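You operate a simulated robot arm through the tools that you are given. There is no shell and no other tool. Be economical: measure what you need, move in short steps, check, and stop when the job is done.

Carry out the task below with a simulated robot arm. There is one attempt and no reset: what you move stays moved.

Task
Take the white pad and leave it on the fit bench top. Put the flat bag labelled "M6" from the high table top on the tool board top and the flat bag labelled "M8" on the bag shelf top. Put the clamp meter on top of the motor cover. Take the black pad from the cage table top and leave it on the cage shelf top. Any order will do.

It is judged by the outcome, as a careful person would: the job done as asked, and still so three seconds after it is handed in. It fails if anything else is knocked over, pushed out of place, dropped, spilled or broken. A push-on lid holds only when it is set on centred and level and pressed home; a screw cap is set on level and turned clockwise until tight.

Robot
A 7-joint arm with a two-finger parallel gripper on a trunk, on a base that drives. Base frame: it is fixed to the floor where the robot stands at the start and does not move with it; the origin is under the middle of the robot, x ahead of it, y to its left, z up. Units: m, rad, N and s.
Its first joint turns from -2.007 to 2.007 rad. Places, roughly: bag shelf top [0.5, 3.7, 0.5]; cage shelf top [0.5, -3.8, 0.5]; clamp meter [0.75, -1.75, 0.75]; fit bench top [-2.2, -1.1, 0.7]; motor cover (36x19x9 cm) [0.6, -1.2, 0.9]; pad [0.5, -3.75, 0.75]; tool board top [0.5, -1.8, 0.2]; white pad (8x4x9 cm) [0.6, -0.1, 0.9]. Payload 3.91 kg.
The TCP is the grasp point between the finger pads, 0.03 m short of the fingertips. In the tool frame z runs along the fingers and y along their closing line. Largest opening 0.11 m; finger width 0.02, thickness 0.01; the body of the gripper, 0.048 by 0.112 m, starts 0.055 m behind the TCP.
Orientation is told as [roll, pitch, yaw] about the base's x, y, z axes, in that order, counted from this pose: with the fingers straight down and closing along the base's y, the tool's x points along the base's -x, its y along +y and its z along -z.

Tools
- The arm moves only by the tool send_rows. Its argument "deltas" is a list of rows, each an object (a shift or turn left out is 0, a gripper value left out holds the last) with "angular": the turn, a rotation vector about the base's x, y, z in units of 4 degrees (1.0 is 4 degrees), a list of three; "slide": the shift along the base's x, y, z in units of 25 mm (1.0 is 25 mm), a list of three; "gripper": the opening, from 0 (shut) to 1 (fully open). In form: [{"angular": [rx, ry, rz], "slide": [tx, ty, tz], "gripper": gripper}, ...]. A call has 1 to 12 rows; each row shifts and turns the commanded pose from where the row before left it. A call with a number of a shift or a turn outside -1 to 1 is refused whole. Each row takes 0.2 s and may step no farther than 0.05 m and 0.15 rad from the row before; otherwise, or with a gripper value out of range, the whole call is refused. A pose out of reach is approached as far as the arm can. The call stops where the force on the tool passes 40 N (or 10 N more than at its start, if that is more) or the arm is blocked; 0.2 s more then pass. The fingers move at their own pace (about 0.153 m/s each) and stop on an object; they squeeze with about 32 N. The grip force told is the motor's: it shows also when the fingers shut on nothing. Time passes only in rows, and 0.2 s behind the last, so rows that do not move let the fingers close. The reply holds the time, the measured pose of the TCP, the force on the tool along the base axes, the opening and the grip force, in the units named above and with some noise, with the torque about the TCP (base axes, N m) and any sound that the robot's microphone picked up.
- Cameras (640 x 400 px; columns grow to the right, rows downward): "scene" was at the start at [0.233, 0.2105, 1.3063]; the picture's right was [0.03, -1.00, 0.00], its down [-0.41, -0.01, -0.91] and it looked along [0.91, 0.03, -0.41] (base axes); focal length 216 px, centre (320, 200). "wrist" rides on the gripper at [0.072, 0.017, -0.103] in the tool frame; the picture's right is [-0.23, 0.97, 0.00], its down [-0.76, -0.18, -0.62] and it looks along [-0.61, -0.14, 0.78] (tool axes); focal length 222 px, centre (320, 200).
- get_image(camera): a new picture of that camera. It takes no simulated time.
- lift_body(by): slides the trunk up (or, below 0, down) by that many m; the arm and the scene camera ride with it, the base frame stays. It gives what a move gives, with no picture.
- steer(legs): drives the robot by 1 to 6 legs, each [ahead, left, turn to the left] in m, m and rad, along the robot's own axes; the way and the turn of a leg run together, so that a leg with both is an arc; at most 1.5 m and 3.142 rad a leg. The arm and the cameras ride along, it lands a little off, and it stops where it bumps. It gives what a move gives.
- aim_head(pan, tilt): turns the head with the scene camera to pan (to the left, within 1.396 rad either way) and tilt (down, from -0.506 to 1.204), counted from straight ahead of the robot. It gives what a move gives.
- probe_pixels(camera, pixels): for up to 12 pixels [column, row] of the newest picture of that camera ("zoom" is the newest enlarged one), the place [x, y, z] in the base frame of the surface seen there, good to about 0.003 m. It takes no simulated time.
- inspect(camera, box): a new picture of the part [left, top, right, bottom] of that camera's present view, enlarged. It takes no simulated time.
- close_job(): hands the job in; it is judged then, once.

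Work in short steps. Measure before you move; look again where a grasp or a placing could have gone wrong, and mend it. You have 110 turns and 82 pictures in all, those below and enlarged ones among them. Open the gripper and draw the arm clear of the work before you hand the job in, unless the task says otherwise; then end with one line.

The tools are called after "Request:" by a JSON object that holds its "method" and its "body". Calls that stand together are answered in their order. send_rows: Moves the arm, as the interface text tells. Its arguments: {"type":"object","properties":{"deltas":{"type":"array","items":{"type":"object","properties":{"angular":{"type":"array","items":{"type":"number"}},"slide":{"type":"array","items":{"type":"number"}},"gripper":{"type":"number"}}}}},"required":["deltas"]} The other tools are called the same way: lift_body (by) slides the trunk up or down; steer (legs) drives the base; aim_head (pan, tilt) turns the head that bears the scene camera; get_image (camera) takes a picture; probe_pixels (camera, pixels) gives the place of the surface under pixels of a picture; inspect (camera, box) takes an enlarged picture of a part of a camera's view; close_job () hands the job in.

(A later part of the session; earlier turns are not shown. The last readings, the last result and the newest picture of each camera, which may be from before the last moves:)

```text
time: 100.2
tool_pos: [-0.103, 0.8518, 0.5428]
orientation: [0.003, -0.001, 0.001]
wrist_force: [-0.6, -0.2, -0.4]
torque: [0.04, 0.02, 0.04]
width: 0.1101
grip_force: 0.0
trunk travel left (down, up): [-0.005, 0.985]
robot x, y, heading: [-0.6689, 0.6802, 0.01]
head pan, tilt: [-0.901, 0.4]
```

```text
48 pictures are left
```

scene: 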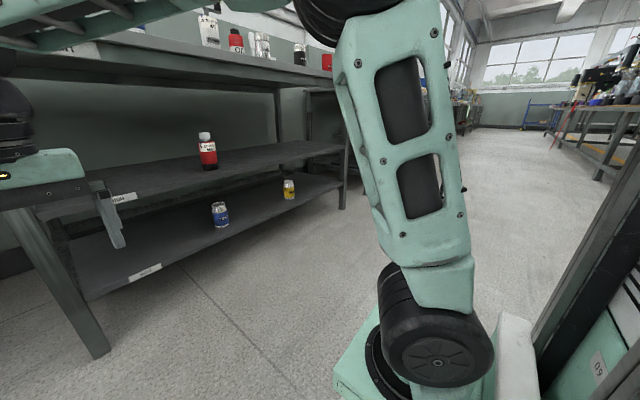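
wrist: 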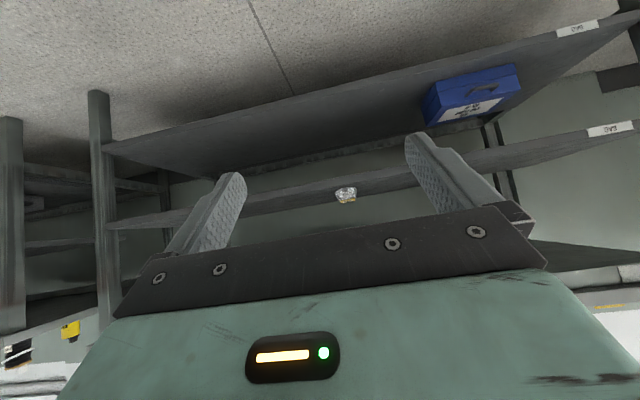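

I raise the trunk by 0.6 in two steps, lift the arm, then drive to the high table.

Request:
{"method": "lift_body", "body": {"by": 0.4}}

Request:
{"method": "lift_body", "body": {"by": 0.2}}

Request:
{"method": "steer", "body": {"legs": [[0.52, -0.07, -0.01]]}}

Request:
{"method": "aim_head", "body": {"pan": 0.1, "tilt": 0.75}}

Request:
{"method": "get_image", "body": {"camera": "scene"}}

```text
time: 104.0
tool_pos: [-0.1015, 0.853, 0.9437]
orientation: [0.004, -0.001, 0.001]
wrist_force: [0.1, -0.7, -0.2]
torque: [-0.03, 0.04, 0.01]
width: 0.1103
grip_force: 0.1
trunk travel left (down, up): [-0.405, 0.585]
robot x, y, heading: [-0.6705, 0.6808, 0.008]
head pan, tilt: [-0.901, 0.4]
```

```text
time: 106.2
tool_pos: [-0.1024, 0.8532, 1.1429]
orientation: [0.004, -0.001, -0.001]
wrist_force: [-0.4, 0.2, -0.7]
torque: [0.0, 0.01, 0.01]
width: 0.1097
grip_force: 0.0
trunk travel left (down, up): [-0.605, 0.385]
robot x, y, heading: [-0.6714, 0.6763, 0.008]
head pan, tilt: [-0.901, 0.4]
```

```text
time: 109.2
tool_pos: [0.4199, 0.7767, 1.1433]
orientation: [0.004, -0.002, -0.012]
wrist_force: [0.0, -0.4, 0.5]
torque: [0.02, 0.01, -0.01]
width: 0.11
grip_force: 0.0
trunk travel left (down, up): [-0.605, 0.385]
robot x, y, heading: [-0.1489, 0.6106, -0.004]
head pan, tilt: [-0.901, 0.4]
```

```text
time: 110.5
tool_pos: [0.4206, 0.7769, 1.1441]
orientation: [0.002, -0.001, -0.012]
wrist_force: [0.0, 0.5, 0.2]
torque: [0.0, 0.0, 0.01]
width: 0.1098
grip_force: 0.1
trunk travel left (down, up): [-0.605, 0.385]
robot x, y, heading: [-0.1497, 0.6105, 0.002]
head pan, tilt: [0.099, 0.75]
```

```text
47 pictures are left
```

scene: 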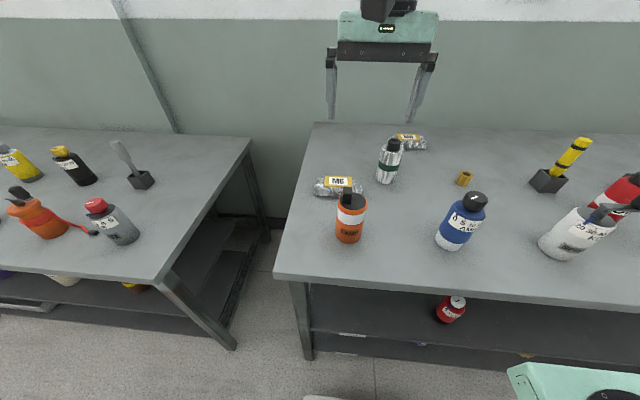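

I turn to yaw 90° and go over M6 (≈0.54, 0.817) at z≈1.02.

Request:
{"method": "send_rows", "body": {"deltas": [{"slide": [1, 0.4, 0], "angular": [0, 0, 1], "gripper": 1}, {"slide": [1, 0.4, 0], "angular": [0, 0, 1]}, {"slide": [1, 0.4, 0], "angular": [0, 0, 1]}, {"slide": [1, 0.4, 0], "angular": [0, 0, 1]}, {"slide": [0.8, 0, 0], "angular": [0, 0, 1]}, {"angular": [0, 0, 1]}, {"angular": [0, 0, 1]}, {"angular": [0, 0, 1]}, {"angular": [0, 0, 1]}, {"angular": [0, 0, 1]}, {"angular": [0, 0, 1]}, {"angular": [0, 0, 1]}]}}

Request:
{"method": "send_rows", "body": {"deltas": [{"angular": [0, 0, 1]}, {"angular": [0, 0, 1]}, {"angular": [0, 0, 1]}, {"angular": [0, 0, 1]}, {"angular": [0, 0, 1]}, {"slide": [0, 0, -1], "angular": [0, 0, 1]}, {"slide": [0, 0, -1], "angular": [0, 0, 1]}, {"slide": [0, 0, -1], "angular": [0, 0, 1]}, {"slide": [0, 0, -1], "angular": [0, 0, 1]}, {"slide": [0, 0, -1], "angular": [0, 0, 1]}, {"angular": [0, 0, 0.6]}, {}]}}

Request:
{"method": "get_image", "body": {"camera": "wrist"}}

```text
time: 113.1
tool_pos: [0.5408, 0.8173, 1.1432]
orientation: [0.003, -0.001, 0.827]
wrist_force: [-0.2, -1.1, 0.1]
torque: [0.0, 0.0, -0.02]
width: 0.1099
grip_force: 0.0
trunk travel left (down, up): [-0.605, 0.385]
robot x, y, heading: [-0.148, 0.6082, -0.002]
head pan, tilt: [0.099, 0.75]
```

```text
time: 115.7
tool_pos: [0.5397, 0.8159, 1.018]
orientation: [0.004, -0.001, 1.567]
wrist_force: [0.2, 0.1, -0.8]
torque: [0.03, 0.02, 0.0]
width: 0.11
grip_force: 0.0
trunk travel left (down, up): [-0.605, 0.385]
robot x, y, heading: [-0.1501, 0.609, 0.0]
head pan, tilt: [0.099, 0.75]
```

```text
46 pictures are left
```

wrist: 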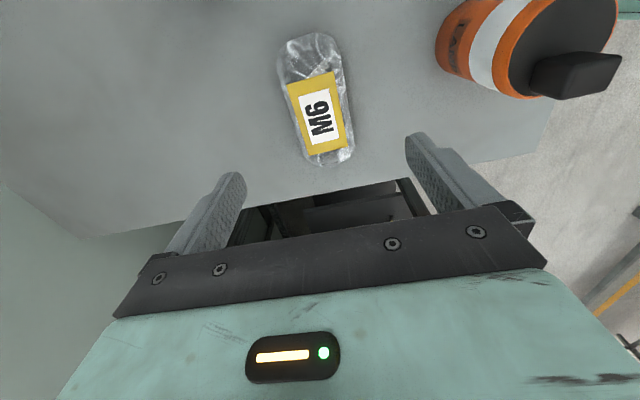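

Request:
{"method": "probe_pixels", "body": {"camera": "wrist", "pixels": [[280, 70], [343, 60], [300, 140], [352, 125], [315, 35], [333, 165]]}}

```text
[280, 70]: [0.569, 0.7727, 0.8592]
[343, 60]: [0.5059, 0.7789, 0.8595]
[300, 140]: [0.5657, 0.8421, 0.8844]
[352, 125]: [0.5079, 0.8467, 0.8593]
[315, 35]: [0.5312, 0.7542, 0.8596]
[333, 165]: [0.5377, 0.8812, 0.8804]
```

Centred on M6. I lower to 0.894, close, and lift.

Request:
{"method": "send_rows", "body": {"deltas": [{"slide": [0, 0, -1]}, {"slide": [0, 0, -1]}, {"slide": [0, 0, -1]}, {"slide": [0, 0, -1]}, {"slide": [0, 0, -0.95]}, {}, {"gripper": 0}, {}, {}, {}]}}

Request:
{"method": "send_rows", "body": {"deltas": [{"slide": [0, 0, 1]}, {"slide": [0, 0, 1]}, {"slide": [0, 0, 1]}, {"slide": [0, 0, 1]}, {"slide": [0, 0, 1]}, {"slide": [0, 0, 1]}, {"slide": [0, 0, 1]}, {"slide": [0, 0, 1]}, {"slide": [0, 0, 1]}, {"slide": [0, 0, 0.5]}, {}]}}

Request:
{"method": "aim_head", "body": {"pan": -0.4, "tilt": 0.8}}

Request:
{"method": "get_image", "body": {"camera": "scene"}}

```text
time: 117.9
tool_pos: [0.5394, 0.8155, 0.8931]
orientation: [0.004, -0.001, 1.566]
wrist_force: [-0.6, 1.1, -0.7]
torque: [0.04, 0.02, 0.02]
width: 0.0621
grip_force: 32.1
trunk travel left (down, up): [-0.605, 0.385]
robot x, y, heading: [-0.1517, 0.6083, -0.002]
head pan, tilt: [0.099, 0.75]
```

```text
time: 120.3
tool_pos: [0.5403, 0.8177, 1.132]
orientation: [0.007, -0.003, 1.564]
wrist_force: [0.7, -0.4, -1.4]
torque: [-0.02, 0.02, 0.0]
width: 0.0616
grip_force: 31.8
trunk travel left (down, up): [-0.605, 0.385]
robot x, y, heading: [-0.1505, 0.6124, -0.002]
head pan, tilt: [0.099, 0.75]
```

```text
time: 121.2
tool_pos: [0.5396, 0.818, 1.131]
orientation: [0.003, -0.003, 1.566]
wrist_force: [0.0, 0.2, -1.8]
torque: [0.0, 0.03, -0.01]
width: 0.0613
grip_force: 32.3
trunk travel left (down, up): [-0.605, 0.385]
robot x, y, heading: [-0.1489, 0.6094, -0.0]
head pan, tilt: [-0.4, 0.799]
```

```text
45 pictures are left
```

scene: 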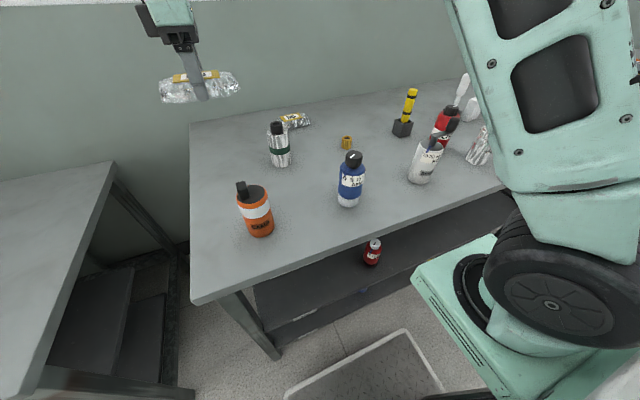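

M6 is held. I back off 0.5 m and drive right along the lane to y≈-1.5, then look at the tool board.

Request:
{"method": "steer", "body": {"legs": [[-0.5, 0, 0], [0, -1.2, 0], [0, -1.2, 0]]}}

Request:
{"method": "aim_head", "body": {"pan": -0.1, "tilt": 0.55}}

Request:
{"method": "get_image", "body": {"camera": "scene"}}

```text
time: 135.5
tool_pos: [0.0382, -1.5728, 1.1314]
orientation: [0.004, -0.001, 1.569]
wrist_force: [-0.3, 0.3, -1.3]
torque: [-0.03, 0.0, -0.03]
width: 0.0615
grip_force: 32.0
trunk travel left (down, up): [-0.605, 0.385]
robot x, y, heading: [-0.6518, -1.7845, 0.003]
head pan, tilt: [-0.4, 0.799]
```

```text
time: 136.3
tool_pos: [0.0387, -1.5734, 1.1316]
orientation: [0.004, -0.002, 1.57]
wrist_force: [0.1, -0.6, -1.9]
torque: [0.01, 0.0, -0.01]
width: 0.0617
grip_force: 32.3
trunk travel left (down, up): [-0.605, 0.385]
robot x, y, heading: [-0.6562, -1.7815, -0.002]
head pan, tilt: [-0.099, 0.55]
```

```text
44 pictures are left
```

scene: 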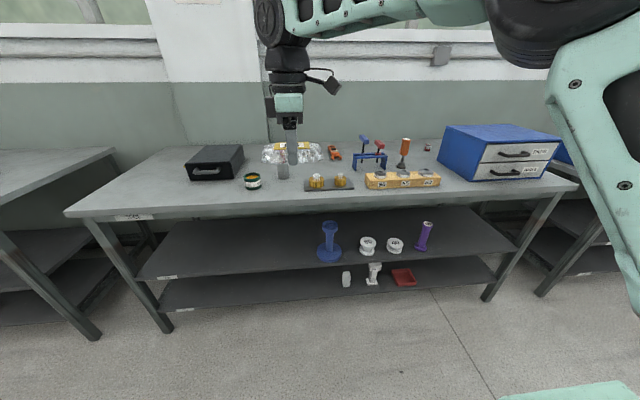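

This table has the clamp meter candidates on top and two shelves. I probe shelves and zoom on the labels.

Request:
{"method": "probe_pixels", "body": {"camera": "scene", "pixels": [[240, 245], [240, 290], [440, 270], [290, 265], [200, 200], [280, 190], [334, 152], [346, 278], [180, 290], [490, 230], [350, 300], [300, 283]]}}

Request:
{"method": "inspect", "body": {"camera": "scene", "box": [100, 200, 260, 320]}}

Request:
{"method": "inspect", "body": {"camera": "scene", "box": [220, 120, 460, 290]}}

```text
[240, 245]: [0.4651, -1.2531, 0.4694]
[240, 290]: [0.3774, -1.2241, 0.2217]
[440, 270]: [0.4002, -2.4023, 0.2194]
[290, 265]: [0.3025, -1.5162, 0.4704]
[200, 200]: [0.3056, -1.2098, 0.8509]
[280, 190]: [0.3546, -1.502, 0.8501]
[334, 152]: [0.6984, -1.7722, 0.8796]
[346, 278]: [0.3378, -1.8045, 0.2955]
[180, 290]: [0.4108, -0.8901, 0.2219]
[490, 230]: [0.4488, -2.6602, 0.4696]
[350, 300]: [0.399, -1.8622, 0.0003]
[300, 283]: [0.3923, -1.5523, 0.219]
```

```text
3.33 times, centred on (180, 260) of scene
```

zoom: 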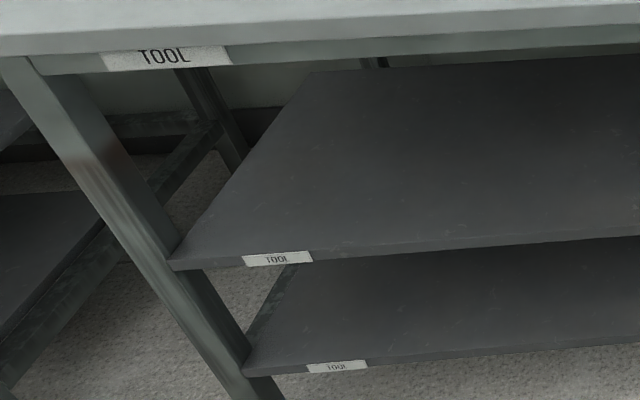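

```text
2.35 times, centred on (340, 205) of scene
```

zoom: 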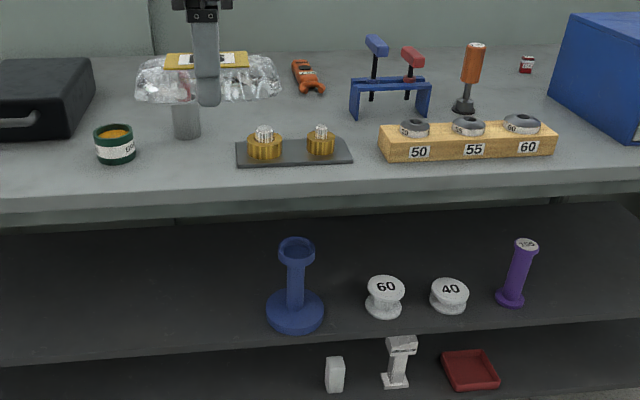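

The lower board (z 0.22, label TOOL) is the tool board. I'll regrasp on the table's free front-left corner around (0.37,-1.1). I probe that area and objects.

Request:
{"method": "probe_pixels", "body": {"camera": "scene", "pixels": [[188, 180], [243, 160], [245, 186], [253, 189], [120, 195], [150, 180], [100, 210], [200, 190], [180, 195], [160, 208]]}}

Request:
{"method": "steer", "body": {"legs": [[0.3, 0.45, 0]]}}

Request:
{"method": "send_rows", "body": {"deltas": [{"angular": [0, 0, -1]}, {"angular": [0, 0, -1]}, {"angular": [0, 0, -1]}, {"angular": [0, 0, -1]}, {"angular": [0, 0, -1]}, {"angular": [0, 0, -1]}, {"angular": [0, 0, -1]}, {"angular": [0, 0, -1]}, {"angular": [0, 0, -1]}, {"angular": [0, 0, -1]}, {"angular": [0, 0, -1]}, {"angular": [0, 0, -1]}]}}

Request:
{"method": "send_rows", "body": {"deltas": [{"angular": [0, 0, -1]}, {"angular": [0, 0, -1]}, {"angular": [0, 0, -1]}, {"angular": [0, 0, -1]}, {"angular": [0, 0, -1]}, {"angular": [0, 0, -1]}, {"angular": [0, 0, -1]}, {"angular": [0, 0, -1]}, {"angular": [0, 0, -1]}, {"angular": [0, 0, -1]}, {"angular": [0, 0, -0.5]}]}}

Request:
{"method": "aim_head", "body": {"pan": 0.2, "tilt": 0.75}}

Request:
{"method": "get_image", "body": {"camera": "scene"}}

```text
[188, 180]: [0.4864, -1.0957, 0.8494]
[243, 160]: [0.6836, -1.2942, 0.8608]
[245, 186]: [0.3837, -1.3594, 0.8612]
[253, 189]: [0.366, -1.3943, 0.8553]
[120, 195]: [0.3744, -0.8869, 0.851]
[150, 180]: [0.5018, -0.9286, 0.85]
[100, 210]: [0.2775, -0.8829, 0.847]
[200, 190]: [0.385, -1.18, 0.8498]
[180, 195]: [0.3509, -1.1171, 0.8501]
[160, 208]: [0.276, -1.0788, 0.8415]
```

```text
time: 139.4
tool_pos: [0.3392, -1.1171, 1.1309]
orientation: [0.003, -0.001, 1.574]
wrist_force: [-0.5, 0.1, -1.4]
torque: [0.0, 0.02, 0.01]
width: 0.0619
grip_force: 31.7
trunk travel left (down, up): [-0.605, 0.385]
robot x, y, heading: [-0.3515, -1.3312, -0.002]
head pan, tilt: [-0.099, 0.55]
```

```text
time: 142.0
tool_pos: [0.339, -1.1161, 1.1308]
orientation: [0.004, -0.002, 0.736]
wrist_force: [0.1, 1.0, -1.3]
torque: [0.0, 0.02, 0.01]
width: 0.0618
grip_force: 31.5
trunk travel left (down, up): [-0.605, 0.385]
robot x, y, heading: [-0.3462, -1.3315, 0.011]
head pan, tilt: [-0.099, 0.55]
```

```text
time: 144.4
tool_pos: [0.3407, -1.1164, 1.1316]
orientation: [0.005, -0.003, 0.004]
wrist_force: [0.7, -0.1, -2.5]
torque: [-0.02, -0.03, -0.01]
width: 0.0615
grip_force: 31.9
trunk travel left (down, up): [-0.605, 0.385]
robot x, y, heading: [-0.3517, -1.3311, 0.007]
head pan, tilt: [-0.099, 0.55]
```

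```text
time: 145.2
tool_pos: [0.3391, -1.1166, 1.1306]
orientation: [0.003, -0.001, 0.005]
wrist_force: [0.4, 0.6, -2.3]
torque: [0.04, -0.02, -0.01]
width: 0.0619
grip_force: 32.2
trunk travel left (down, up): [-0.605, 0.385]
robot x, y, heading: [-0.3476, -1.3307, 0.004]
head pan, tilt: [0.201, 0.75]
```

```text
41 pictures are left
```

scene: 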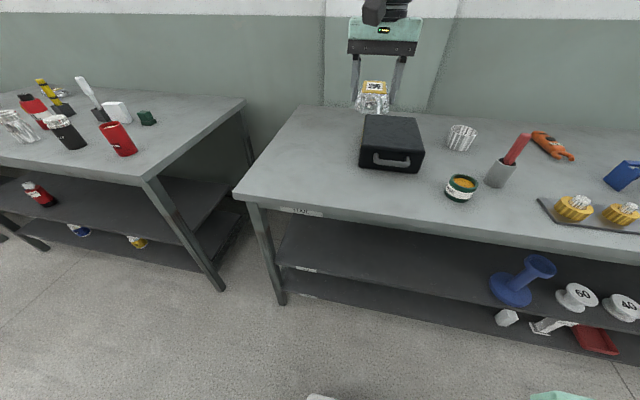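

Motor cover = black box; the clamp meter is the orange tool. Spot (0.37,-1.0) is free. I move over it, then lower with the trunk.

Request:
{"method": "send_rows", "body": {"deltas": [{"slide": [0.3, 1, 0]}, {"slide": [0.3, 1, 0]}, {"slide": [0.3, 1, 0]}, {"slide": [0.3, 1, 0]}, {"slide": [0, 0.6, 0]}, {}]}}

Request:
{"method": "lift_body", "body": {"by": -0.235}}

Request:
{"method": "get_image", "body": {"camera": "scene"}}

```text
time: 146.6
tool_pos: [0.3648, -1.0142, 1.1274]
orientation: [0.003, -0.002, 0.003]
wrist_force: [-0.5, 0.2, -1.6]
torque: [-0.02, -0.04, 0.02]
width: 0.0618
grip_force: 32.1
out of reach, approached as far as the arm can: row 4, 5
trunk travel left (down, up): [-0.605, 0.385]
robot x, y, heading: [-0.3515, -1.3313, 0.008]
head pan, tilt: [0.201, 0.75]
```

```text
time: 149.1
tool_pos: [0.3651, -1.0154, 0.8945]
orientation: [0.003, -0.002, 0.003]
wrist_force: [-0.7, 0.5, -1.5]
torque: [0.04, 0.01, -0.01]
width: 0.0617
grip_force: 31.8
trunk travel left (down, up): [-0.37, 0.62]
robot x, y, heading: [-0.3463, -1.3327, 0.009]
head pan, tilt: [0.201, 0.75]
```

```text
40 pictures are left
```

scene: 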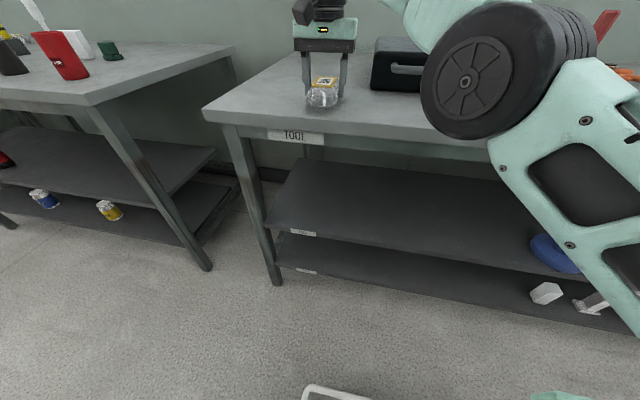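

Lower 12 mm more, release, rise 8 cm.

Request:
{"method": "send_rows", "body": {"deltas": [{"slide": [0, 0, -0.3]}, {"slide": [0, 0, -0.18]}, {}, {"gripper": 0.8}, {}, {}, {"slide": [0, 0, 0.5]}, {"slide": [0, 0, 1]}, {"slide": [0, 0, 1]}, {"slide": [0, 0, 1]}, {}]}}

Request:
{"method": "get_image", "body": {"camera": "wrist"}}

Request:
{"method": "probe_pixels", "body": {"camera": "wrist", "pixels": [[310, 40], [325, 165], [280, 75], [345, 70], [295, 130], [352, 130], [318, 115]]}}

```text
time: 151.5
tool_pos: [0.3415, -1.0297, 0.9475]
orientation: [0.003, -0.003, 0.005]
wrist_force: [-0.1, 0.1, -0.3]
torque: [0.06, -0.03, -0.01]
width: 0.0882
grip_force: 0.1
out of reach, approached as far as the arm can: row 8, 9, 10
trunk travel left (down, up): [-0.37, 0.62]
robot x, y, heading: [-0.3512, -1.3317, 0.006]
head pan, tilt: [0.201, 0.75]
```

```text
39 pictures are left
```

wrist: 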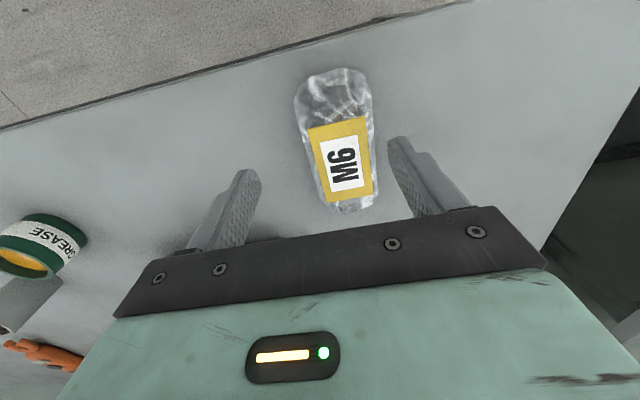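

```text
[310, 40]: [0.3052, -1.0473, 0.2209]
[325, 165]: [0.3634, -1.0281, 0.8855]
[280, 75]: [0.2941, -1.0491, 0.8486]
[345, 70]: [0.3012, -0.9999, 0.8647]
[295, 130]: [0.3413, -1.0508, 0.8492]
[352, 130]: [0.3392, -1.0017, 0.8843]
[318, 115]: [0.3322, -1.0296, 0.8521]
```

Bag is down. I probe its outline, then back the base off 0.35 m so tilting happens off the table.

Request:
{"method": "probe_pixels", "body": {"camera": "wrist", "pixels": [[335, 72], [350, 208], [296, 105], [372, 100], [315, 185], [376, 175], [340, 140]]}}

Request:
{"method": "steer", "body": {"legs": [[-0.35, 0.2, -0.005]]}}

Request:
{"method": "send_rows", "body": {"deltas": [{"slide": [-1, -1, 0], "angular": [0, -1, 0]}, {"slide": [-1, -1, 0], "angular": [0, -1, 0]}, {"slide": [-1, -1, 0], "angular": [0, -1, 0]}, {"slide": [0, -1, 0], "angular": [0, -1, 0]}, {"slide": [0, -1, 0], "angular": [0, -1, 0]}, {"slide": [0, 0, 0], "angular": [0, -1, 0]}, {"angular": [0, -1, 0]}, {"angular": [0, -1, 0]}, {"angular": [0, -1, 0]}, {"angular": [0, -1, 0]}, {"angular": [0, -1, 0]}, {"angular": [0, -1, 0]}]}}

```text
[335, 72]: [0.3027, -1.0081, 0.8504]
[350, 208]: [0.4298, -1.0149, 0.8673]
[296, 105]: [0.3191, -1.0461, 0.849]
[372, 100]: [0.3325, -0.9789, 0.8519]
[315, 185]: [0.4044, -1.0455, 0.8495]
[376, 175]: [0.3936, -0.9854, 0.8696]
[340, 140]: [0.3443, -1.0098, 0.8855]
```

```text
time: 154.0
tool_pos: [-0.0088, -0.8354, 0.9476]
orientation: [0.004, -0.001, -0.002]
wrist_force: [0.1, -0.8, 0.1]
torque: [-0.02, 0.0, -0.01]
width: 0.088
grip_force: 0.0
trunk travel left (down, up): [-0.37, 0.62]
robot x, y, heading: [-0.7027, -1.1314, 0.006]
head pan, tilt: [0.201, 0.75]
```

```text
time: 156.6
tool_pos: [-0.085, -0.9596, 0.9473]
orientation: [0.007, -0.84, -0.002]
wrist_force: [0.2, 0.6, -0.6]
torque: [-0.01, 0.01, 0.03]
width: 0.088
grip_force: 0.1
trunk travel left (down, up): [-0.37, 0.62]
robot x, y, heading: [-0.7024, -1.1301, -0.001]
head pan, tilt: [0.201, 0.75]
```

Tilt 48° achieved. I add 4°, drive ahead 0.42 m and set the y.

Request:
{"method": "send_rows", "body": {"deltas": [{"angular": [0, -1, 0]}, {}]}}

Request:
{"method": "steer", "body": {"legs": [[0.42, -0.05, 0]]}}

Request:
{"method": "get_image", "body": {"camera": "wrist"}}

```text
time: 157.2
tool_pos: [-0.0839, -0.961, 0.9475]
orientation: [0.008, -0.911, -0.002]
wrist_force: [0.5, -0.2, 0.3]
torque: [0.03, -0.01, 0.03]
width: 0.0878
grip_force: 0.2
trunk travel left (down, up): [-0.37, 0.62]
robot x, y, heading: [-0.6978, -1.1313, 0.001]
head pan, tilt: [0.201, 0.75]
```

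```text
time: 159.8
tool_pos: [0.3343, -1.0122, 0.9482]
orientation: [0.007, -0.911, -0.006]
wrist_force: [-0.7, 0.3, -0.9]
torque: [0.01, 0.02, 0.01]
width: 0.0881
grip_force: 0.0
trunk travel left (down, up): [-0.37, 0.62]
robot x, y, heading: [-0.2841, -1.1835, -0.004]
head pan, tilt: [0.201, 0.75]
```

```text
38 pictures are left
```

wrist: 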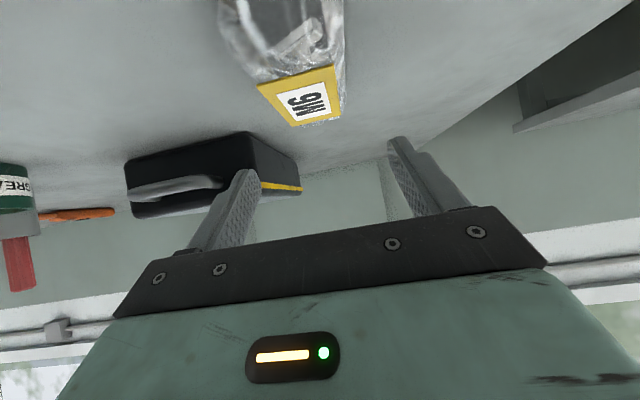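

Lower to 0.879 at x≈0.345 and grip, then lift.

Request:
{"method": "send_rows", "body": {"deltas": [{"slide": [0.4, 0, -1]}, {"slide": [0, 0, -1]}, {"slide": [0, 0, -0.75]}, {}, {"gripper": 0}, {}, {}, {}, {"slide": [0, 0, 1]}, {"slide": [0, 0, 1]}, {"slide": [0, 0, 1]}, {}]}}

Request:
{"method": "get_image", "body": {"camera": "wrist"}}

```text
time: 162.4
tool_pos: [0.3466, -1.0124, 0.9542]
orientation: [0.008, -0.91, -0.008]
wrist_force: [-0.4, 0.0, -1.8]
torque: [0.0, 0.07, -0.02]
width: 0.0619
grip_force: 32.0
trunk travel left (down, up): [-0.37, 0.62]
robot x, y, heading: [-0.2815, -1.1837, -0.0]
head pan, tilt: [0.201, 0.75]
```

```text
37 pictures are left
```

wrist: 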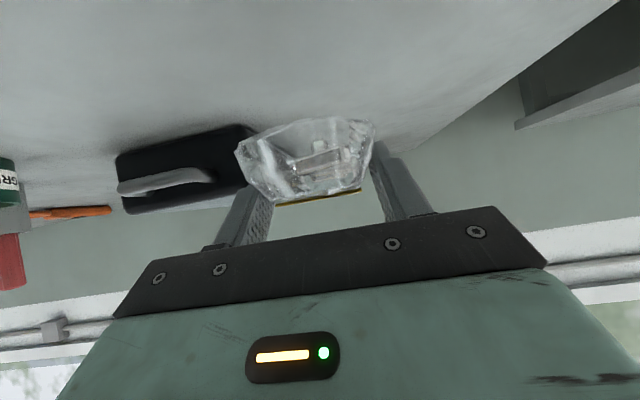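

Held flat in tilted grip. I back off, shift right 0.2 m, lower the trunk, then lower the arm in free air to z≈0.30.

Request:
{"method": "steer", "body": {"legs": [[-0.5, 0, 0], [0, -0.2, 0]]}}

Request:
{"method": "lift_body", "body": {"by": -0.365}}

Request:
{"method": "send_rows", "body": {"deltas": [{"slide": [0, 0, -1]}, {"slide": [0, 0, -1]}, {"slide": [0, 0, -1]}, {"slide": [0, 0, -1]}, {"slide": [0, 0, -1]}, {"slide": [0, 0, -1]}, {"slide": [0, 0, -1]}, {"slide": [0, 0, -1]}, {"slide": [0, 0, -1]}, {"slide": [0, 0, -1]}, {"slide": [0, 0, -1]}, {}]}}

Request:
{"method": "aim_head", "body": {"pan": 0.2, "tilt": 0.55}}

Request:
{"method": "get_image", "body": {"camera": "scene"}}

Request:
{"method": "get_image", "body": {"camera": "wrist"}}

```text
time: 166.5
tool_pos: [-0.155, -1.2101, 0.9535]
orientation: [0.006, -0.909, -0.005]
wrist_force: [-0.4, -0.9, -1.8]
torque: [-0.04, 0.04, 0.03]
width: 0.0621
grip_force: 32.3
trunk travel left (down, up): [-0.37, 0.62]
robot x, y, heading: [-0.7839, -1.3825, 0.002]
head pan, tilt: [0.201, 0.75]
```

```text
time: 170.1
tool_pos: [-0.156, -1.2109, 0.5895]
orientation: [0.008, -0.908, -0.006]
wrist_force: [0.6, 0.4, -1.2]
torque: [0.04, 0.04, -0.01]
width: 0.0618
grip_force: 31.9
trunk travel left (down, up): [-0.005, 0.985]
robot x, y, heading: [-0.7791, -1.3808, -0.001]
head pan, tilt: [0.201, 0.75]
```

```text
time: 172.7
tool_pos: [-0.1562, -1.2112, 0.3136]
orientation: [0.006, -0.911, -0.006]
wrist_force: [0.1, 0.5, -1.9]
torque: [0.03, 0.03, 0.0]
width: 0.0618
grip_force: 31.6
trunk travel left (down, up): [-0.005, 0.985]
robot x, y, heading: [-0.7795, -1.383, -0.0]
head pan, tilt: [0.201, 0.75]
```

```text
time: 173.4
tool_pos: [-0.1557, -1.2105, 0.3144]
orientation: [0.006, -0.91, -0.006]
wrist_force: [-0.7, -0.8, -0.4]
torque: [-0.04, 0.05, 0.01]
width: 0.0619
grip_force: 32.4
trunk travel left (down, up): [-0.005, 0.985]
robot x, y, heading: [-0.7809, -1.3826, 0.002]
head pan, tilt: [0.201, 0.55]
```

```text
36 pictures are left
```

scene: 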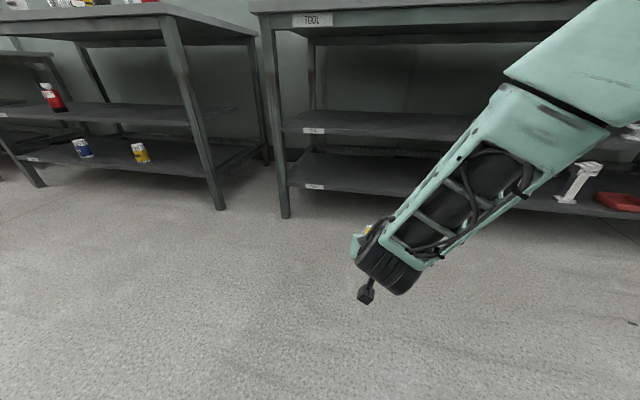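

```text
35 pictures are left
```

wrist: 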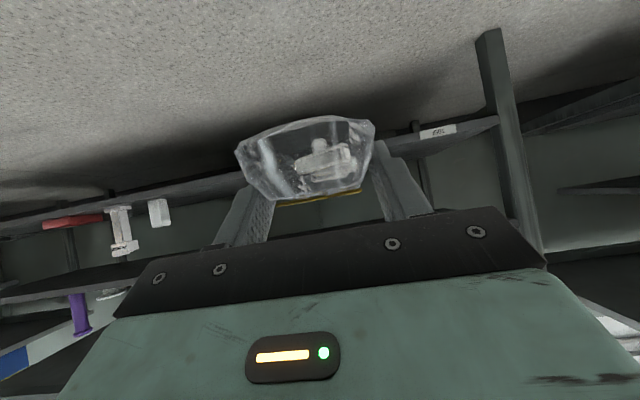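

I probe arm points to see which could meet the upper shelf edge (x≈0.29, z 0.44–0.47) or table edge when driving in.

Request:
{"method": "probe_pixels", "body": {"camera": "scene", "pixels": [[357, 238], [385, 225], [440, 160], [510, 90], [560, 40], [600, 60], [395, 280], [300, 180], [300, 126]]}}

```text
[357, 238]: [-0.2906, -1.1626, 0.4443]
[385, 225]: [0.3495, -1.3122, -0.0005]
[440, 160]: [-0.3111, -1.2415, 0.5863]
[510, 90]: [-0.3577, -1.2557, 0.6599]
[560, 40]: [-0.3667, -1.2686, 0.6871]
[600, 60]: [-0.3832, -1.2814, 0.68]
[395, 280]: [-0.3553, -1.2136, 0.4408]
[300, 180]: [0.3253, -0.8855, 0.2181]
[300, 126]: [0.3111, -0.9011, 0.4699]
```

Clearances fine. I drive ahead 0.52 m to bring the bag over the lower board.

Request:
{"method": "steer", "body": {"legs": [[0.52, 0, 0]]}}

Request:
{"method": "get_image", "body": {"camera": "wrist"}}

Request:
{"method": "get_image", "body": {"camera": "scene"}}

```text
time: 176.4
tool_pos: [0.3633, -1.2048, 0.3139]
orientation: [0.007, -0.911, 0.003]
wrist_force: [-1.1, -0.3, -1.7]
torque: [0.0, 0.0, 0.02]
width: 0.0619
grip_force: 32.6
trunk travel left (down, up): [-0.005, 0.985]
robot x, y, heading: [-0.2594, -1.3843, 0.004]
head pan, tilt: [0.201, 0.55]
```

```text
34 pictures are left
```

wrist: 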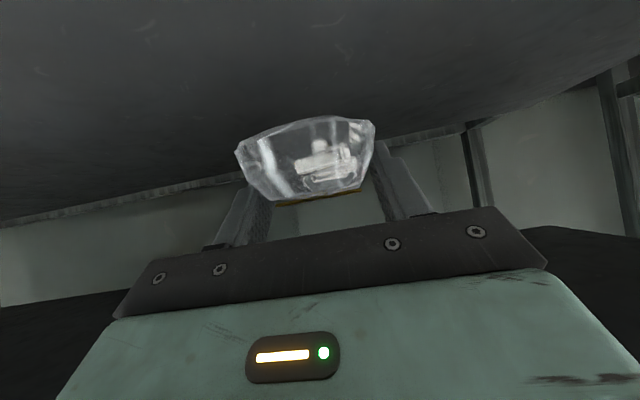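

```text
33 pictures are left
```

scene: 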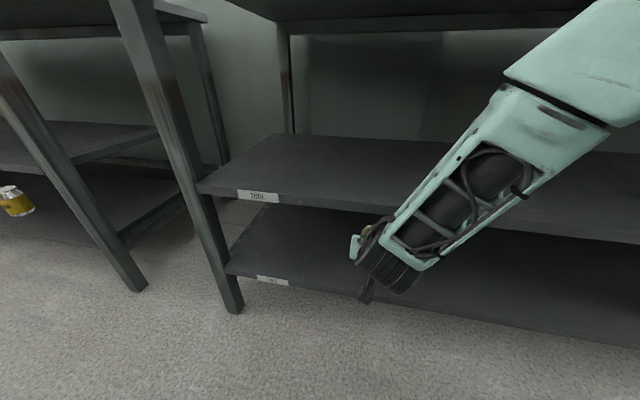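

Lower gently to TCP z≈0.249 with slow last rows.

Request:
{"method": "send_rows", "body": {"deltas": [{"slide": [0.2, 0, -0.8]}, {"slide": [0, 0, -0.8]}, {"slide": [0, 0, -0.5]}, {"slide": [0, 0, -0.3]}, {"slide": [0, 0, -0.2]}, {}]}}

```text
time: 177.8
tool_pos: [0.3689, -1.2047, 0.2499]
orientation: [0.008, -0.909, 0.004]
wrist_force: [0.0, -1.0, -2.1]
torque: [0.0, 0.04, 0.0]
width: 0.0615
grip_force: 31.9
trunk travel left (down, up): [-0.005, 0.985]
robot x, y, heading: [-0.2641, -1.3807, 0.006]
head pan, tilt: [0.201, 0.55]
```

Weight is still on the gripper; creep down 2 mm at a time, then open and withdraw.

Request:
{"method": "send_rows", "body": {"deltas": [{"slide": [0, 0, -0.08]}, {"slide": [0, 0, -0.05]}, {}, {"gripper": 1}, {}, {}, {"slide": [-0.5, 0, 0.4]}, {"slide": [-0.8, 0, 0.6]}, {"slide": [-1, 0, 0.4]}, {"slide": [-1, 0, 0]}, {}]}}

Request:
{"method": "steer", "body": {"legs": [[-0.45, 0, 0]]}}

Request:
{"method": "get_image", "body": {"camera": "wrist"}}

```text
time: 180.2
tool_pos: [0.2865, -1.2037, 0.2806]
orientation: [0.008, -0.91, 0.003]
wrist_force: [-0.6, 0.0, -0.2]
torque: [0.0, 0.01, -0.01]
width: 0.1101
grip_force: 0.1
trunk travel left (down, up): [-0.005, 0.985]
robot x, y, heading: [-0.2625, -1.3823, 0.004]
head pan, tilt: [0.201, 0.55]
```

```text
time: 183.0
tool_pos: [-0.1622, -1.2066, 0.2806]
orientation: [0.006, -0.91, 0.005]
wrist_force: [-0.6, -0.9, 0.1]
torque: [0.0, 0.0, 0.01]
width: 0.1101
grip_force: 0.0
trunk travel left (down, up): [-0.005, 0.985]
robot x, y, heading: [-0.7106, -1.3838, 0.007]
head pan, tilt: [0.201, 0.55]
```

```text
32 pictures are left
```

wrist: 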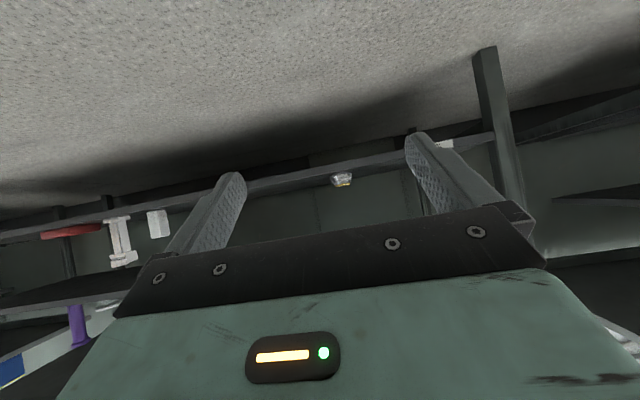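

M6 rests on the tool board. Next the clamp meter: I raise the trunk 0.6 m, and straighten the tool.

Request:
{"method": "lift_body", "body": {"by": 0.4}}

Request:
{"method": "lift_body", "body": {"by": 0.25}}

Request:
{"method": "send_rows", "body": {"deltas": [{"slide": [0, 0, 1], "angular": [0, 1, 0]}, {"slide": [0, 0, 1], "angular": [0, 1, 0]}, {"slide": [0, 0, 1], "angular": [0, 1, 0]}, {"slide": [0, 0, 1], "angular": [0, 1, 0]}, {"slide": [0, 0, 1], "angular": [0, 1, 0]}, {"slide": [0, 0, 1], "angular": [0, 1, 0]}, {"slide": [0, 0, 1], "angular": [0, 1, 0]}, {"slide": [0, 0, 1], "angular": [0, 1, 0]}, {"slide": [0, 0, 1], "angular": [0, 1, 0]}, {"slide": [0, 0, 1], "angular": [0, 1, 0]}, {"slide": [0, 0, 1], "angular": [0, 1, 0]}, {"slide": [0, 0, 0], "angular": [0, 1, 0]}]}}

Request:
{"method": "send_rows", "body": {"deltas": [{"angular": [-0.1, 1, 0]}, {}]}}

Request:
{"method": "steer", "body": {"legs": [[0.45, -0.3, -0.005]]}}

Request:
{"method": "aim_head", "body": {"pan": 0.0, "tilt": 0.75}}

Request:
{"method": "get_image", "body": {"camera": "scene"}}

```text
time: 186.8
tool_pos: [-0.1615, -1.2072, 0.6803]
orientation: [0.007, -0.91, 0.006]
wrist_force: [0.2, -0.5, -0.1]
torque: [0.01, -0.01, 0.02]
width: 0.1099
grip_force: 0.1
trunk travel left (down, up): [-0.405, 0.585]
robot x, y, heading: [-0.7057, -1.3816, 0.004]
head pan, tilt: [0.201, 0.55]
```

```text
time: 189.4
tool_pos: [-0.1602, -1.2072, 0.9316]
orientation: [0.006, -0.909, 0.006]
wrist_force: [0.3, 0.0, 0.0]
torque: [0.02, 0.01, -0.01]
width: 0.1102
grip_force: 0.1
trunk travel left (down, up): [-0.655, 0.335]
robot x, y, heading: [-0.7119, -1.3858, 0.011]
head pan, tilt: [0.201, 0.55]
```

```text
time: 192.0
tool_pos: [-0.1625, -1.2067, 1.2067]
orientation: [0.01, -0.072, 0.004]
wrist_force: [-0.6, -0.3, -0.2]
torque: [0.02, -0.02, 0.0]
width: 0.1103
grip_force: 0.0
trunk travel left (down, up): [-0.655, 0.335]
robot x, y, heading: [-0.7105, -1.3824, 0.014]
head pan, tilt: [0.201, 0.55]
```

```text
time: 192.6
tool_pos: [-0.1611, -1.2074, 1.2048]
orientation: [0.006, -0.001, 0.004]
wrist_force: [-0.2, 0.6, -0.3]
torque: [0.02, 0.0, -0.04]
width: 0.1099
grip_force: 0.0
trunk travel left (down, up): [-0.655, 0.335]
robot x, y, heading: [-0.7076, -1.3846, 0.009]
head pan, tilt: [0.201, 0.55]
```

```text
time: 195.7
tool_pos: [0.2861, -1.5074, 1.2063]
orientation: [0.003, -0.001, -0.003]
wrist_force: [-0.6, 0.0, -0.1]
torque: [0.03, 0.0, -0.02]
width: 0.1101
grip_force: 0.1
trunk travel left (down, up): [-0.655, 0.335]
robot x, y, heading: [-0.2609, -1.6827, 0.004]
head pan, tilt: [0.201, 0.55]
```

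```text
time: 196.4
tool_pos: [0.2873, -1.5067, 1.2054]
orientation: [0.004, -0.002, -0.006]
wrist_force: [0.0, 0.2, -0.2]
torque: [0.0, 0.03, 0.07]
width: 0.1104
grip_force: 0.0
trunk travel left (down, up): [-0.655, 0.335]
robot x, y, heading: [-0.2624, -1.6829, -0.002]
head pan, tilt: [0.0, 0.75]
```

```text
31 pictures are left
```

scene: 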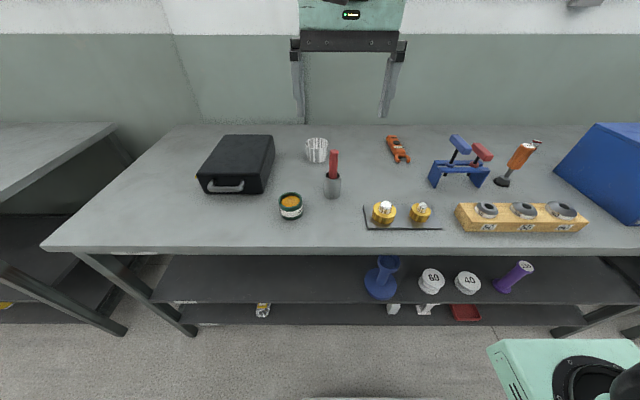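

I zoom in on the clamp meter (398,150) and motor cover and probe both.

Request:
{"method": "inspect", "body": {"camera": "scene", "box": [180, 110, 440, 230]}}

Request:
{"method": "probe_pixels", "body": {"camera": "scene", "pixels": [[390, 138], [404, 160], [398, 149], [393, 150], [404, 148], [228, 137], [273, 137], [200, 172], [263, 174], [238, 155], [316, 142], [333, 152]]}}

```text
2.46 times, centred on (310, 170) of scene
```

zoom: 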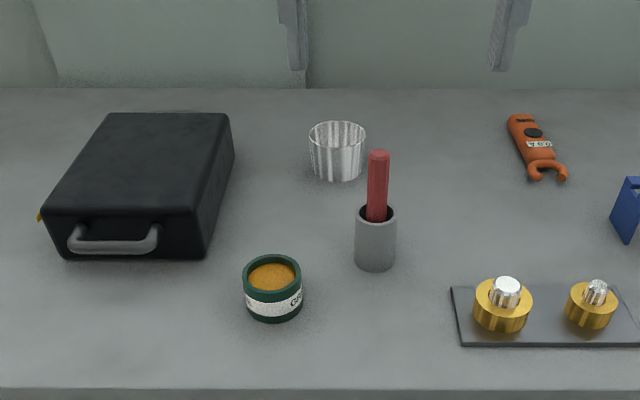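

```text
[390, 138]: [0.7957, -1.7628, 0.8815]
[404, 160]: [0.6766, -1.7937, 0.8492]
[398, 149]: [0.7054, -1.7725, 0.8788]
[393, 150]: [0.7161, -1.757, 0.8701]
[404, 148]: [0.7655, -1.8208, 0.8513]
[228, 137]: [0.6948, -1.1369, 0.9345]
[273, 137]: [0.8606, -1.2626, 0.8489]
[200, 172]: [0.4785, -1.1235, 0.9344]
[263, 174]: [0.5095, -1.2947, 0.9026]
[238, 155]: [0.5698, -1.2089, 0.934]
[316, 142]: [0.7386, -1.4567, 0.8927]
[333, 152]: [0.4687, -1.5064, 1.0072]
```

Meter lies along x (≈0.67–0.80, y≈-1.775), cover top z 0.934 spans x 0.48–0.83, y -1.11–-1.30. I drive ahead 0.22 m and go over the meter.

Request:
{"method": "steer", "body": {"legs": [[0.22, 0, 0]]}}

Request:
{"method": "send_rows", "body": {"deltas": [{"slide": [1, -1, 0]}, {"slide": [1, -1, 0]}, {"slide": [1, -1, 0]}, {"slide": [1, -1, 0]}, {"slide": [1, -1, -0.5]}, {"slide": [1, -1, -1], "angular": [0, 0, 1]}, {"slide": [0.8, -1, -1], "angular": [0, 0, 1]}, {"slide": [0, -1, -1], "angular": [0, 0, 1]}, {"slide": [0, -1, -1], "angular": [0, 0, 0.6]}, {"slide": [0, -1, -1]}, {"slide": [0, -0.5, -1]}, {}]}}

Request:
{"method": "get_image", "body": {"camera": "wrist"}}

```text
time: 198.1
tool_pos: [0.5044, -1.5058, 1.2065]
orientation: [0.003, -0.003, -0.002]
wrist_force: [0.1, 0.0, 0.4]
torque: [0.0, 0.02, 0.0]
width: 0.1099
grip_force: 0.0
trunk travel left (down, up): [-0.655, 0.335]
robot x, y, heading: [-0.0428, -1.678, 0.004]
head pan, tilt: [0.0, 0.75]
```

```text
time: 200.7
tool_pos: [0.6753, -1.7678, 1.0417]
orientation: [0.004, -0.003, 0.25]
wrist_force: [0.3, -0.2, -0.4]
torque: [-0.01, 0.0, -0.02]
width: 0.1101
grip_force: 0.0
trunk travel left (down, up): [-0.655, 0.335]
robot x, y, heading: [-0.0496, -1.6797, 0.002]
head pan, tilt: [0.0, 0.75]
```

```text
29 pictures are left
```

wrist: 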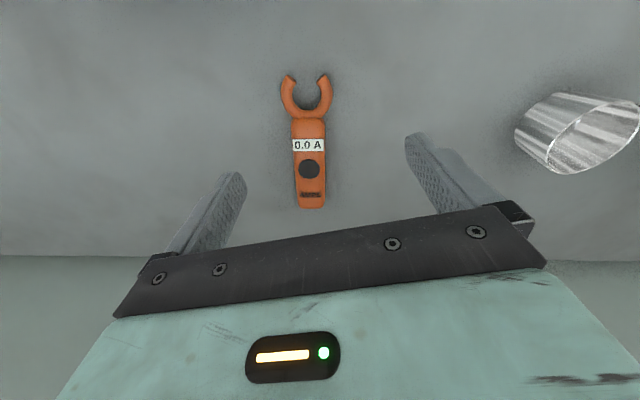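

I probe the meter's body ends and sides for its axis.

Request:
{"method": "probe_pixels", "body": {"camera": "wrist", "pixels": [[309, 122], [311, 200], [296, 160], [326, 160], [308, 145], [305, 85], [310, 185], [340, 160]]}}

```text
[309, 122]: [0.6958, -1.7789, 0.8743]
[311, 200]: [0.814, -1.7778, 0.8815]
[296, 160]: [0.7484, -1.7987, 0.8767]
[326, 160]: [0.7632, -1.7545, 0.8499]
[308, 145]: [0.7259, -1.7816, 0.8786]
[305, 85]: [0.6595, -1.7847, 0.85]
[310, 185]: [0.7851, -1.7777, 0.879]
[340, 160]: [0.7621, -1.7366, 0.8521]
```

The meter's axis is along x, centre (0.745,-1.779). I turn back to yaw 0, move over it, lower to 0.883 and grip.

Request:
{"method": "send_rows", "body": {"deltas": [{"slide": [1, -0.3, -1], "angular": [0, 0, -1]}, {"slide": [1, -0.15, -1], "angular": [0, 0, -1]}, {"slide": [0.8, 0, -1], "angular": [0, 0, -1]}, {"angular": [0, 0, -0.55]}, {}]}}

Request:
{"method": "get_image", "body": {"camera": "wrist"}}

```text
time: 201.9
tool_pos: [0.7445, -1.7804, 0.9672]
orientation: [0.004, -0.002, 0.003]
wrist_force: [0.8, -0.3, 0.4]
torque: [0.0, 0.01, 0.0]
width: 0.11
grip_force: 0.0
trunk travel left (down, up): [-0.655, 0.335]
robot x, y, heading: [-0.0444, -1.6816, 0.004]
head pan, tilt: [0.0, 0.75]
```

```text
28 pictures are left
```

wrist: 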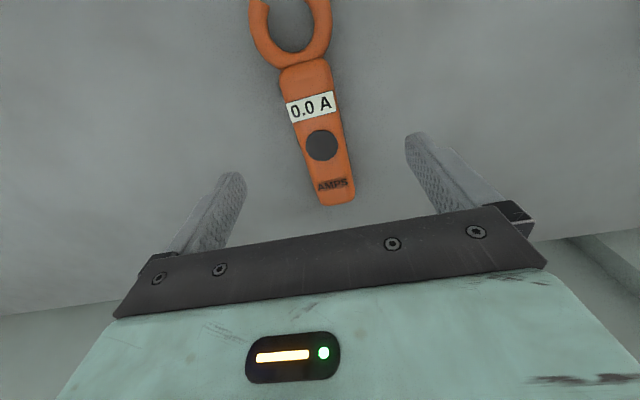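

Well aligned. I lower 84 mm, close, and lift to about 1.13.

Request:
{"method": "send_rows", "body": {"deltas": [{"slide": [0, 0, -1]}, {"slide": [0, 0, -1]}, {"slide": [0, 0, -1]}, {"slide": [0, 0, -0.35]}, {}, {"gripper": 0}, {}, {}, {}, {}]}}

Request:
{"method": "send_rows", "body": {"deltas": [{"slide": [0, 0, 1]}, {"slide": [0, 0, 1]}, {"slide": [0, 0, 1]}, {"slide": [0, 0, 1]}, {"slide": [0, 0, 1]}, {"slide": [0, 0, 1]}, {"slide": [-1, 0, 1]}, {"slide": [-1, 0, 1]}, {"slide": [-1, 0, 1]}, {"slide": [-1, 0, 1]}, {}]}}

Request:
{"method": "get_image", "body": {"camera": "wrist"}}

```text
time: 204.1
tool_pos: [0.7462, -1.7802, 0.8838]
orientation: [0.003, -0.002, 0.0]
wrist_force: [0.4, 0.6, -0.1]
torque: [-0.07, -0.12, 0.06]
width: 0.0438
grip_force: 31.5
trunk travel left (down, up): [-0.655, 0.335]
robot x, y, heading: [-0.0432, -1.6816, 0.005]
head pan, tilt: [0.0, 0.75]
```

```text
time: 206.5
tool_pos: [0.6454, -1.7802, 1.1346]
orientation: [0.004, -0.002, 0.003]
wrist_force: [-0.4, 0.9, -1.4]
torque: [0.01, 0.04, 0.01]
width: 0.0439
grip_force: 32.1
trunk travel left (down, up): [-0.655, 0.335]
robot x, y, heading: [-0.0441, -1.6792, 0.004]
head pan, tilt: [0.0, 0.75]
```

```text
27 pictures are left
```

wrist: 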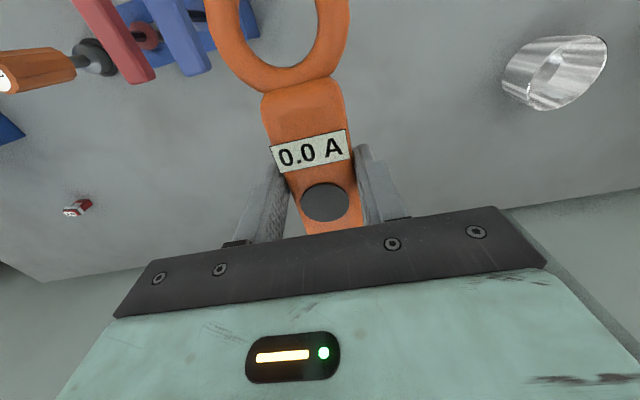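

Meter held. I back off slightly, drive left 0.575 m to bring it over the cover.

Request:
{"method": "steer", "body": {"legs": [[-0.06, 0, 0], [0, 0.575, 0]]}}

Request:
{"method": "get_image", "body": {"camera": "wrist"}}

```text
time: 210.3
tool_pos: [0.584, -1.2079, 1.1339]
orientation: [0.004, -0.002, -0.001]
wrist_force: [-0.2, 0.3, -2.1]
torque: [-0.02, 0.0, 0.01]
width: 0.0438
grip_force: 31.9
trunk travel left (down, up): [-0.655, 0.335]
robot x, y, heading: [-0.1043, -1.1053, -0.002]
head pan, tilt: [0.0, 0.75]
```

```text
26 pictures are left
```

wrist: 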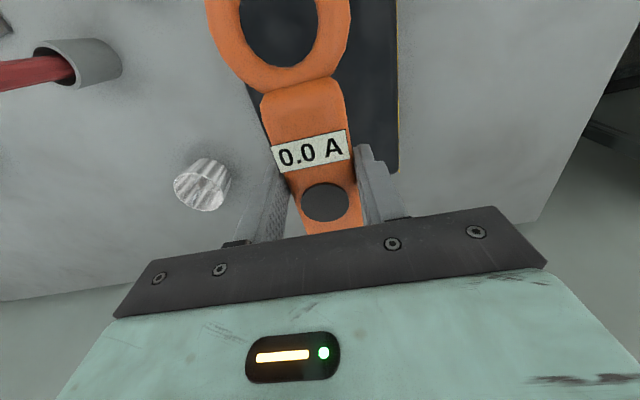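

I probe the cover's visible edges to confirm centring.

Request:
{"method": "probe_pixels", "body": {"camera": "wrist", "pixels": [[390, 30], [392, 120], [388, 165], [360, 100], [254, 100], [247, 90], [280, 30]]}}

```text
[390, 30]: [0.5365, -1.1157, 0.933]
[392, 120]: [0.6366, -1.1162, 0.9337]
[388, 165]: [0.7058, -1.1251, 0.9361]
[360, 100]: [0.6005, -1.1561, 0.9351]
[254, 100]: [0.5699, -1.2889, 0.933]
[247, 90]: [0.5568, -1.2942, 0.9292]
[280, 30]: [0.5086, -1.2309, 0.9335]
```

Cover top spans x 0.48–0.72, y -1.295–-1.11; target TCP (0.605,-1.205). Lower to 0.968.

Request:
{"method": "send_rows", "body": {"deltas": [{"slide": [0.8, 0.1, -1]}, {"slide": [0, 0, -1]}, {"slide": [0, 0, -1]}, {"slide": [0, 0, -1]}, {"slide": [0, 0, -1]}, {"slide": [0, 0, -1]}, {"slide": [0, 0, -0.4]}, {"slide": [0, 0, -0.2]}, {}]}}

```text
time: 212.3
tool_pos: [0.6043, -1.2052, 0.9695]
orientation: [0.003, -0.001, -0.003]
wrist_force: [-0.3, -0.4, -1.8]
torque: [0.02, 0.02, -0.01]
width: 0.0439
grip_force: 32.9
trunk travel left (down, up): [-0.655, 0.335]
robot x, y, heading: [-0.1045, -1.1064, -0.0]
head pan, tilt: [0.0, 0.75]
```

Creep 2 mm, release with a modest opening, and rise.

Request:
{"method": "send_rows", "body": {"deltas": [{"slide": [0, 0, -0.08]}, {}, {"gripper": 0.7}, {}, {}, {"slide": [0, 0, 0.5]}, {"slide": [0, 0, 1]}, {"slide": [0, 0, 1]}, {"slide": [0, 0, 1]}, {"slide": [0, 0, 1]}, {"slide": [0, 0, 1]}, {}]}}

Request:
{"method": "get_image", "body": {"camera": "wrist"}}

```text
time: 214.9
tool_pos: [0.6039, -1.2049, 1.1065]
orientation: [0.004, -0.002, -0.002]
wrist_force: [-0.4, -0.3, 0.1]
torque: [0.0, 0.03, -0.03]
width: 0.0767
grip_force: 0.0
trunk travel left (down, up): [-0.655, 0.335]
robot x, y, heading: [-0.1038, -1.1052, -0.002]
head pan, tilt: [0.0, 0.75]
```

```text
25 pictures are left
```

wrist: 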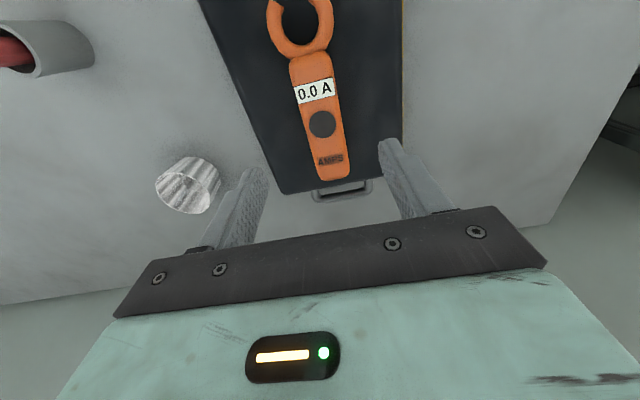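

Meter is on the cover. Next the white pad: back off, drive left to y≈-0.15 and look.

Request:
{"method": "send_rows", "body": {"deltas": [{"slide": [-1, 0, 1], "gripper": 1}, {"slide": [-1, 0, 1]}, {"slide": [-1, 0, 1]}, {"slide": [-1, 0, 1]}, {}]}}

Request:
{"method": "steer", "body": {"legs": [[-0.2, 0, 0], [0, 1.0, 0], [0.2, 0, 0]]}}

Request:
{"method": "get_image", "body": {"camera": "wrist"}}

Request:
{"method": "get_image", "body": {"camera": "scene"}}

```text
time: 216.1
tool_pos: [0.503, -1.2035, 1.2032]
orientation: [0.001, -0.001, -0.003]
wrist_force: [0.8, 0.8, -0.2]
torque: [-0.01, -0.01, -0.01]
width: 0.11
grip_force: 0.1
trunk travel left (down, up): [-0.655, 0.335]
robot x, y, heading: [-0.1035, -1.1084, -0.001]
head pan, tilt: [0.0, 0.75]
```

```text
time: 223.7
tool_pos: [0.4981, -0.1963, 1.2041]
orientation: [0.003, -0.003, 0.002]
wrist_force: [0.4, -0.2, 0.1]
torque: [0.0, 0.01, 0.02]
width: 0.1098
grip_force: 0.1
trunk travel left (down, up): [-0.655, 0.335]
robot x, y, heading: [-0.1106, -0.1004, 0.001]
head pan, tilt: [0.0, 0.75]
```

```text
24 pictures are left
```

wrist: 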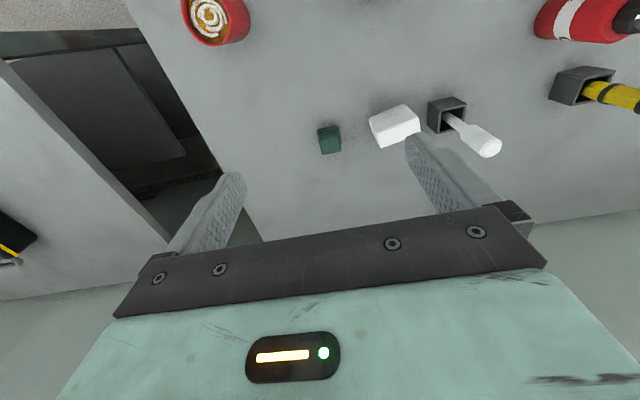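

```text
23 pictures are left
```

scene: 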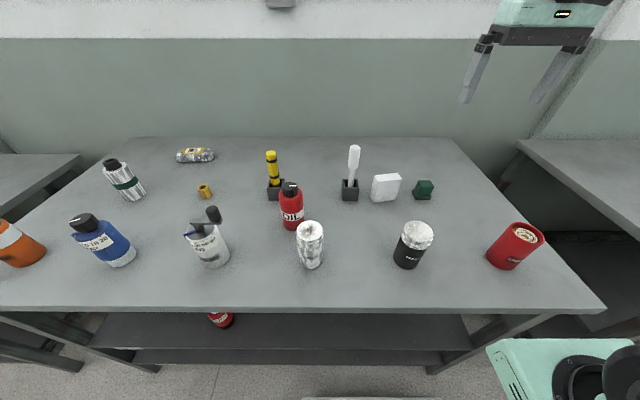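

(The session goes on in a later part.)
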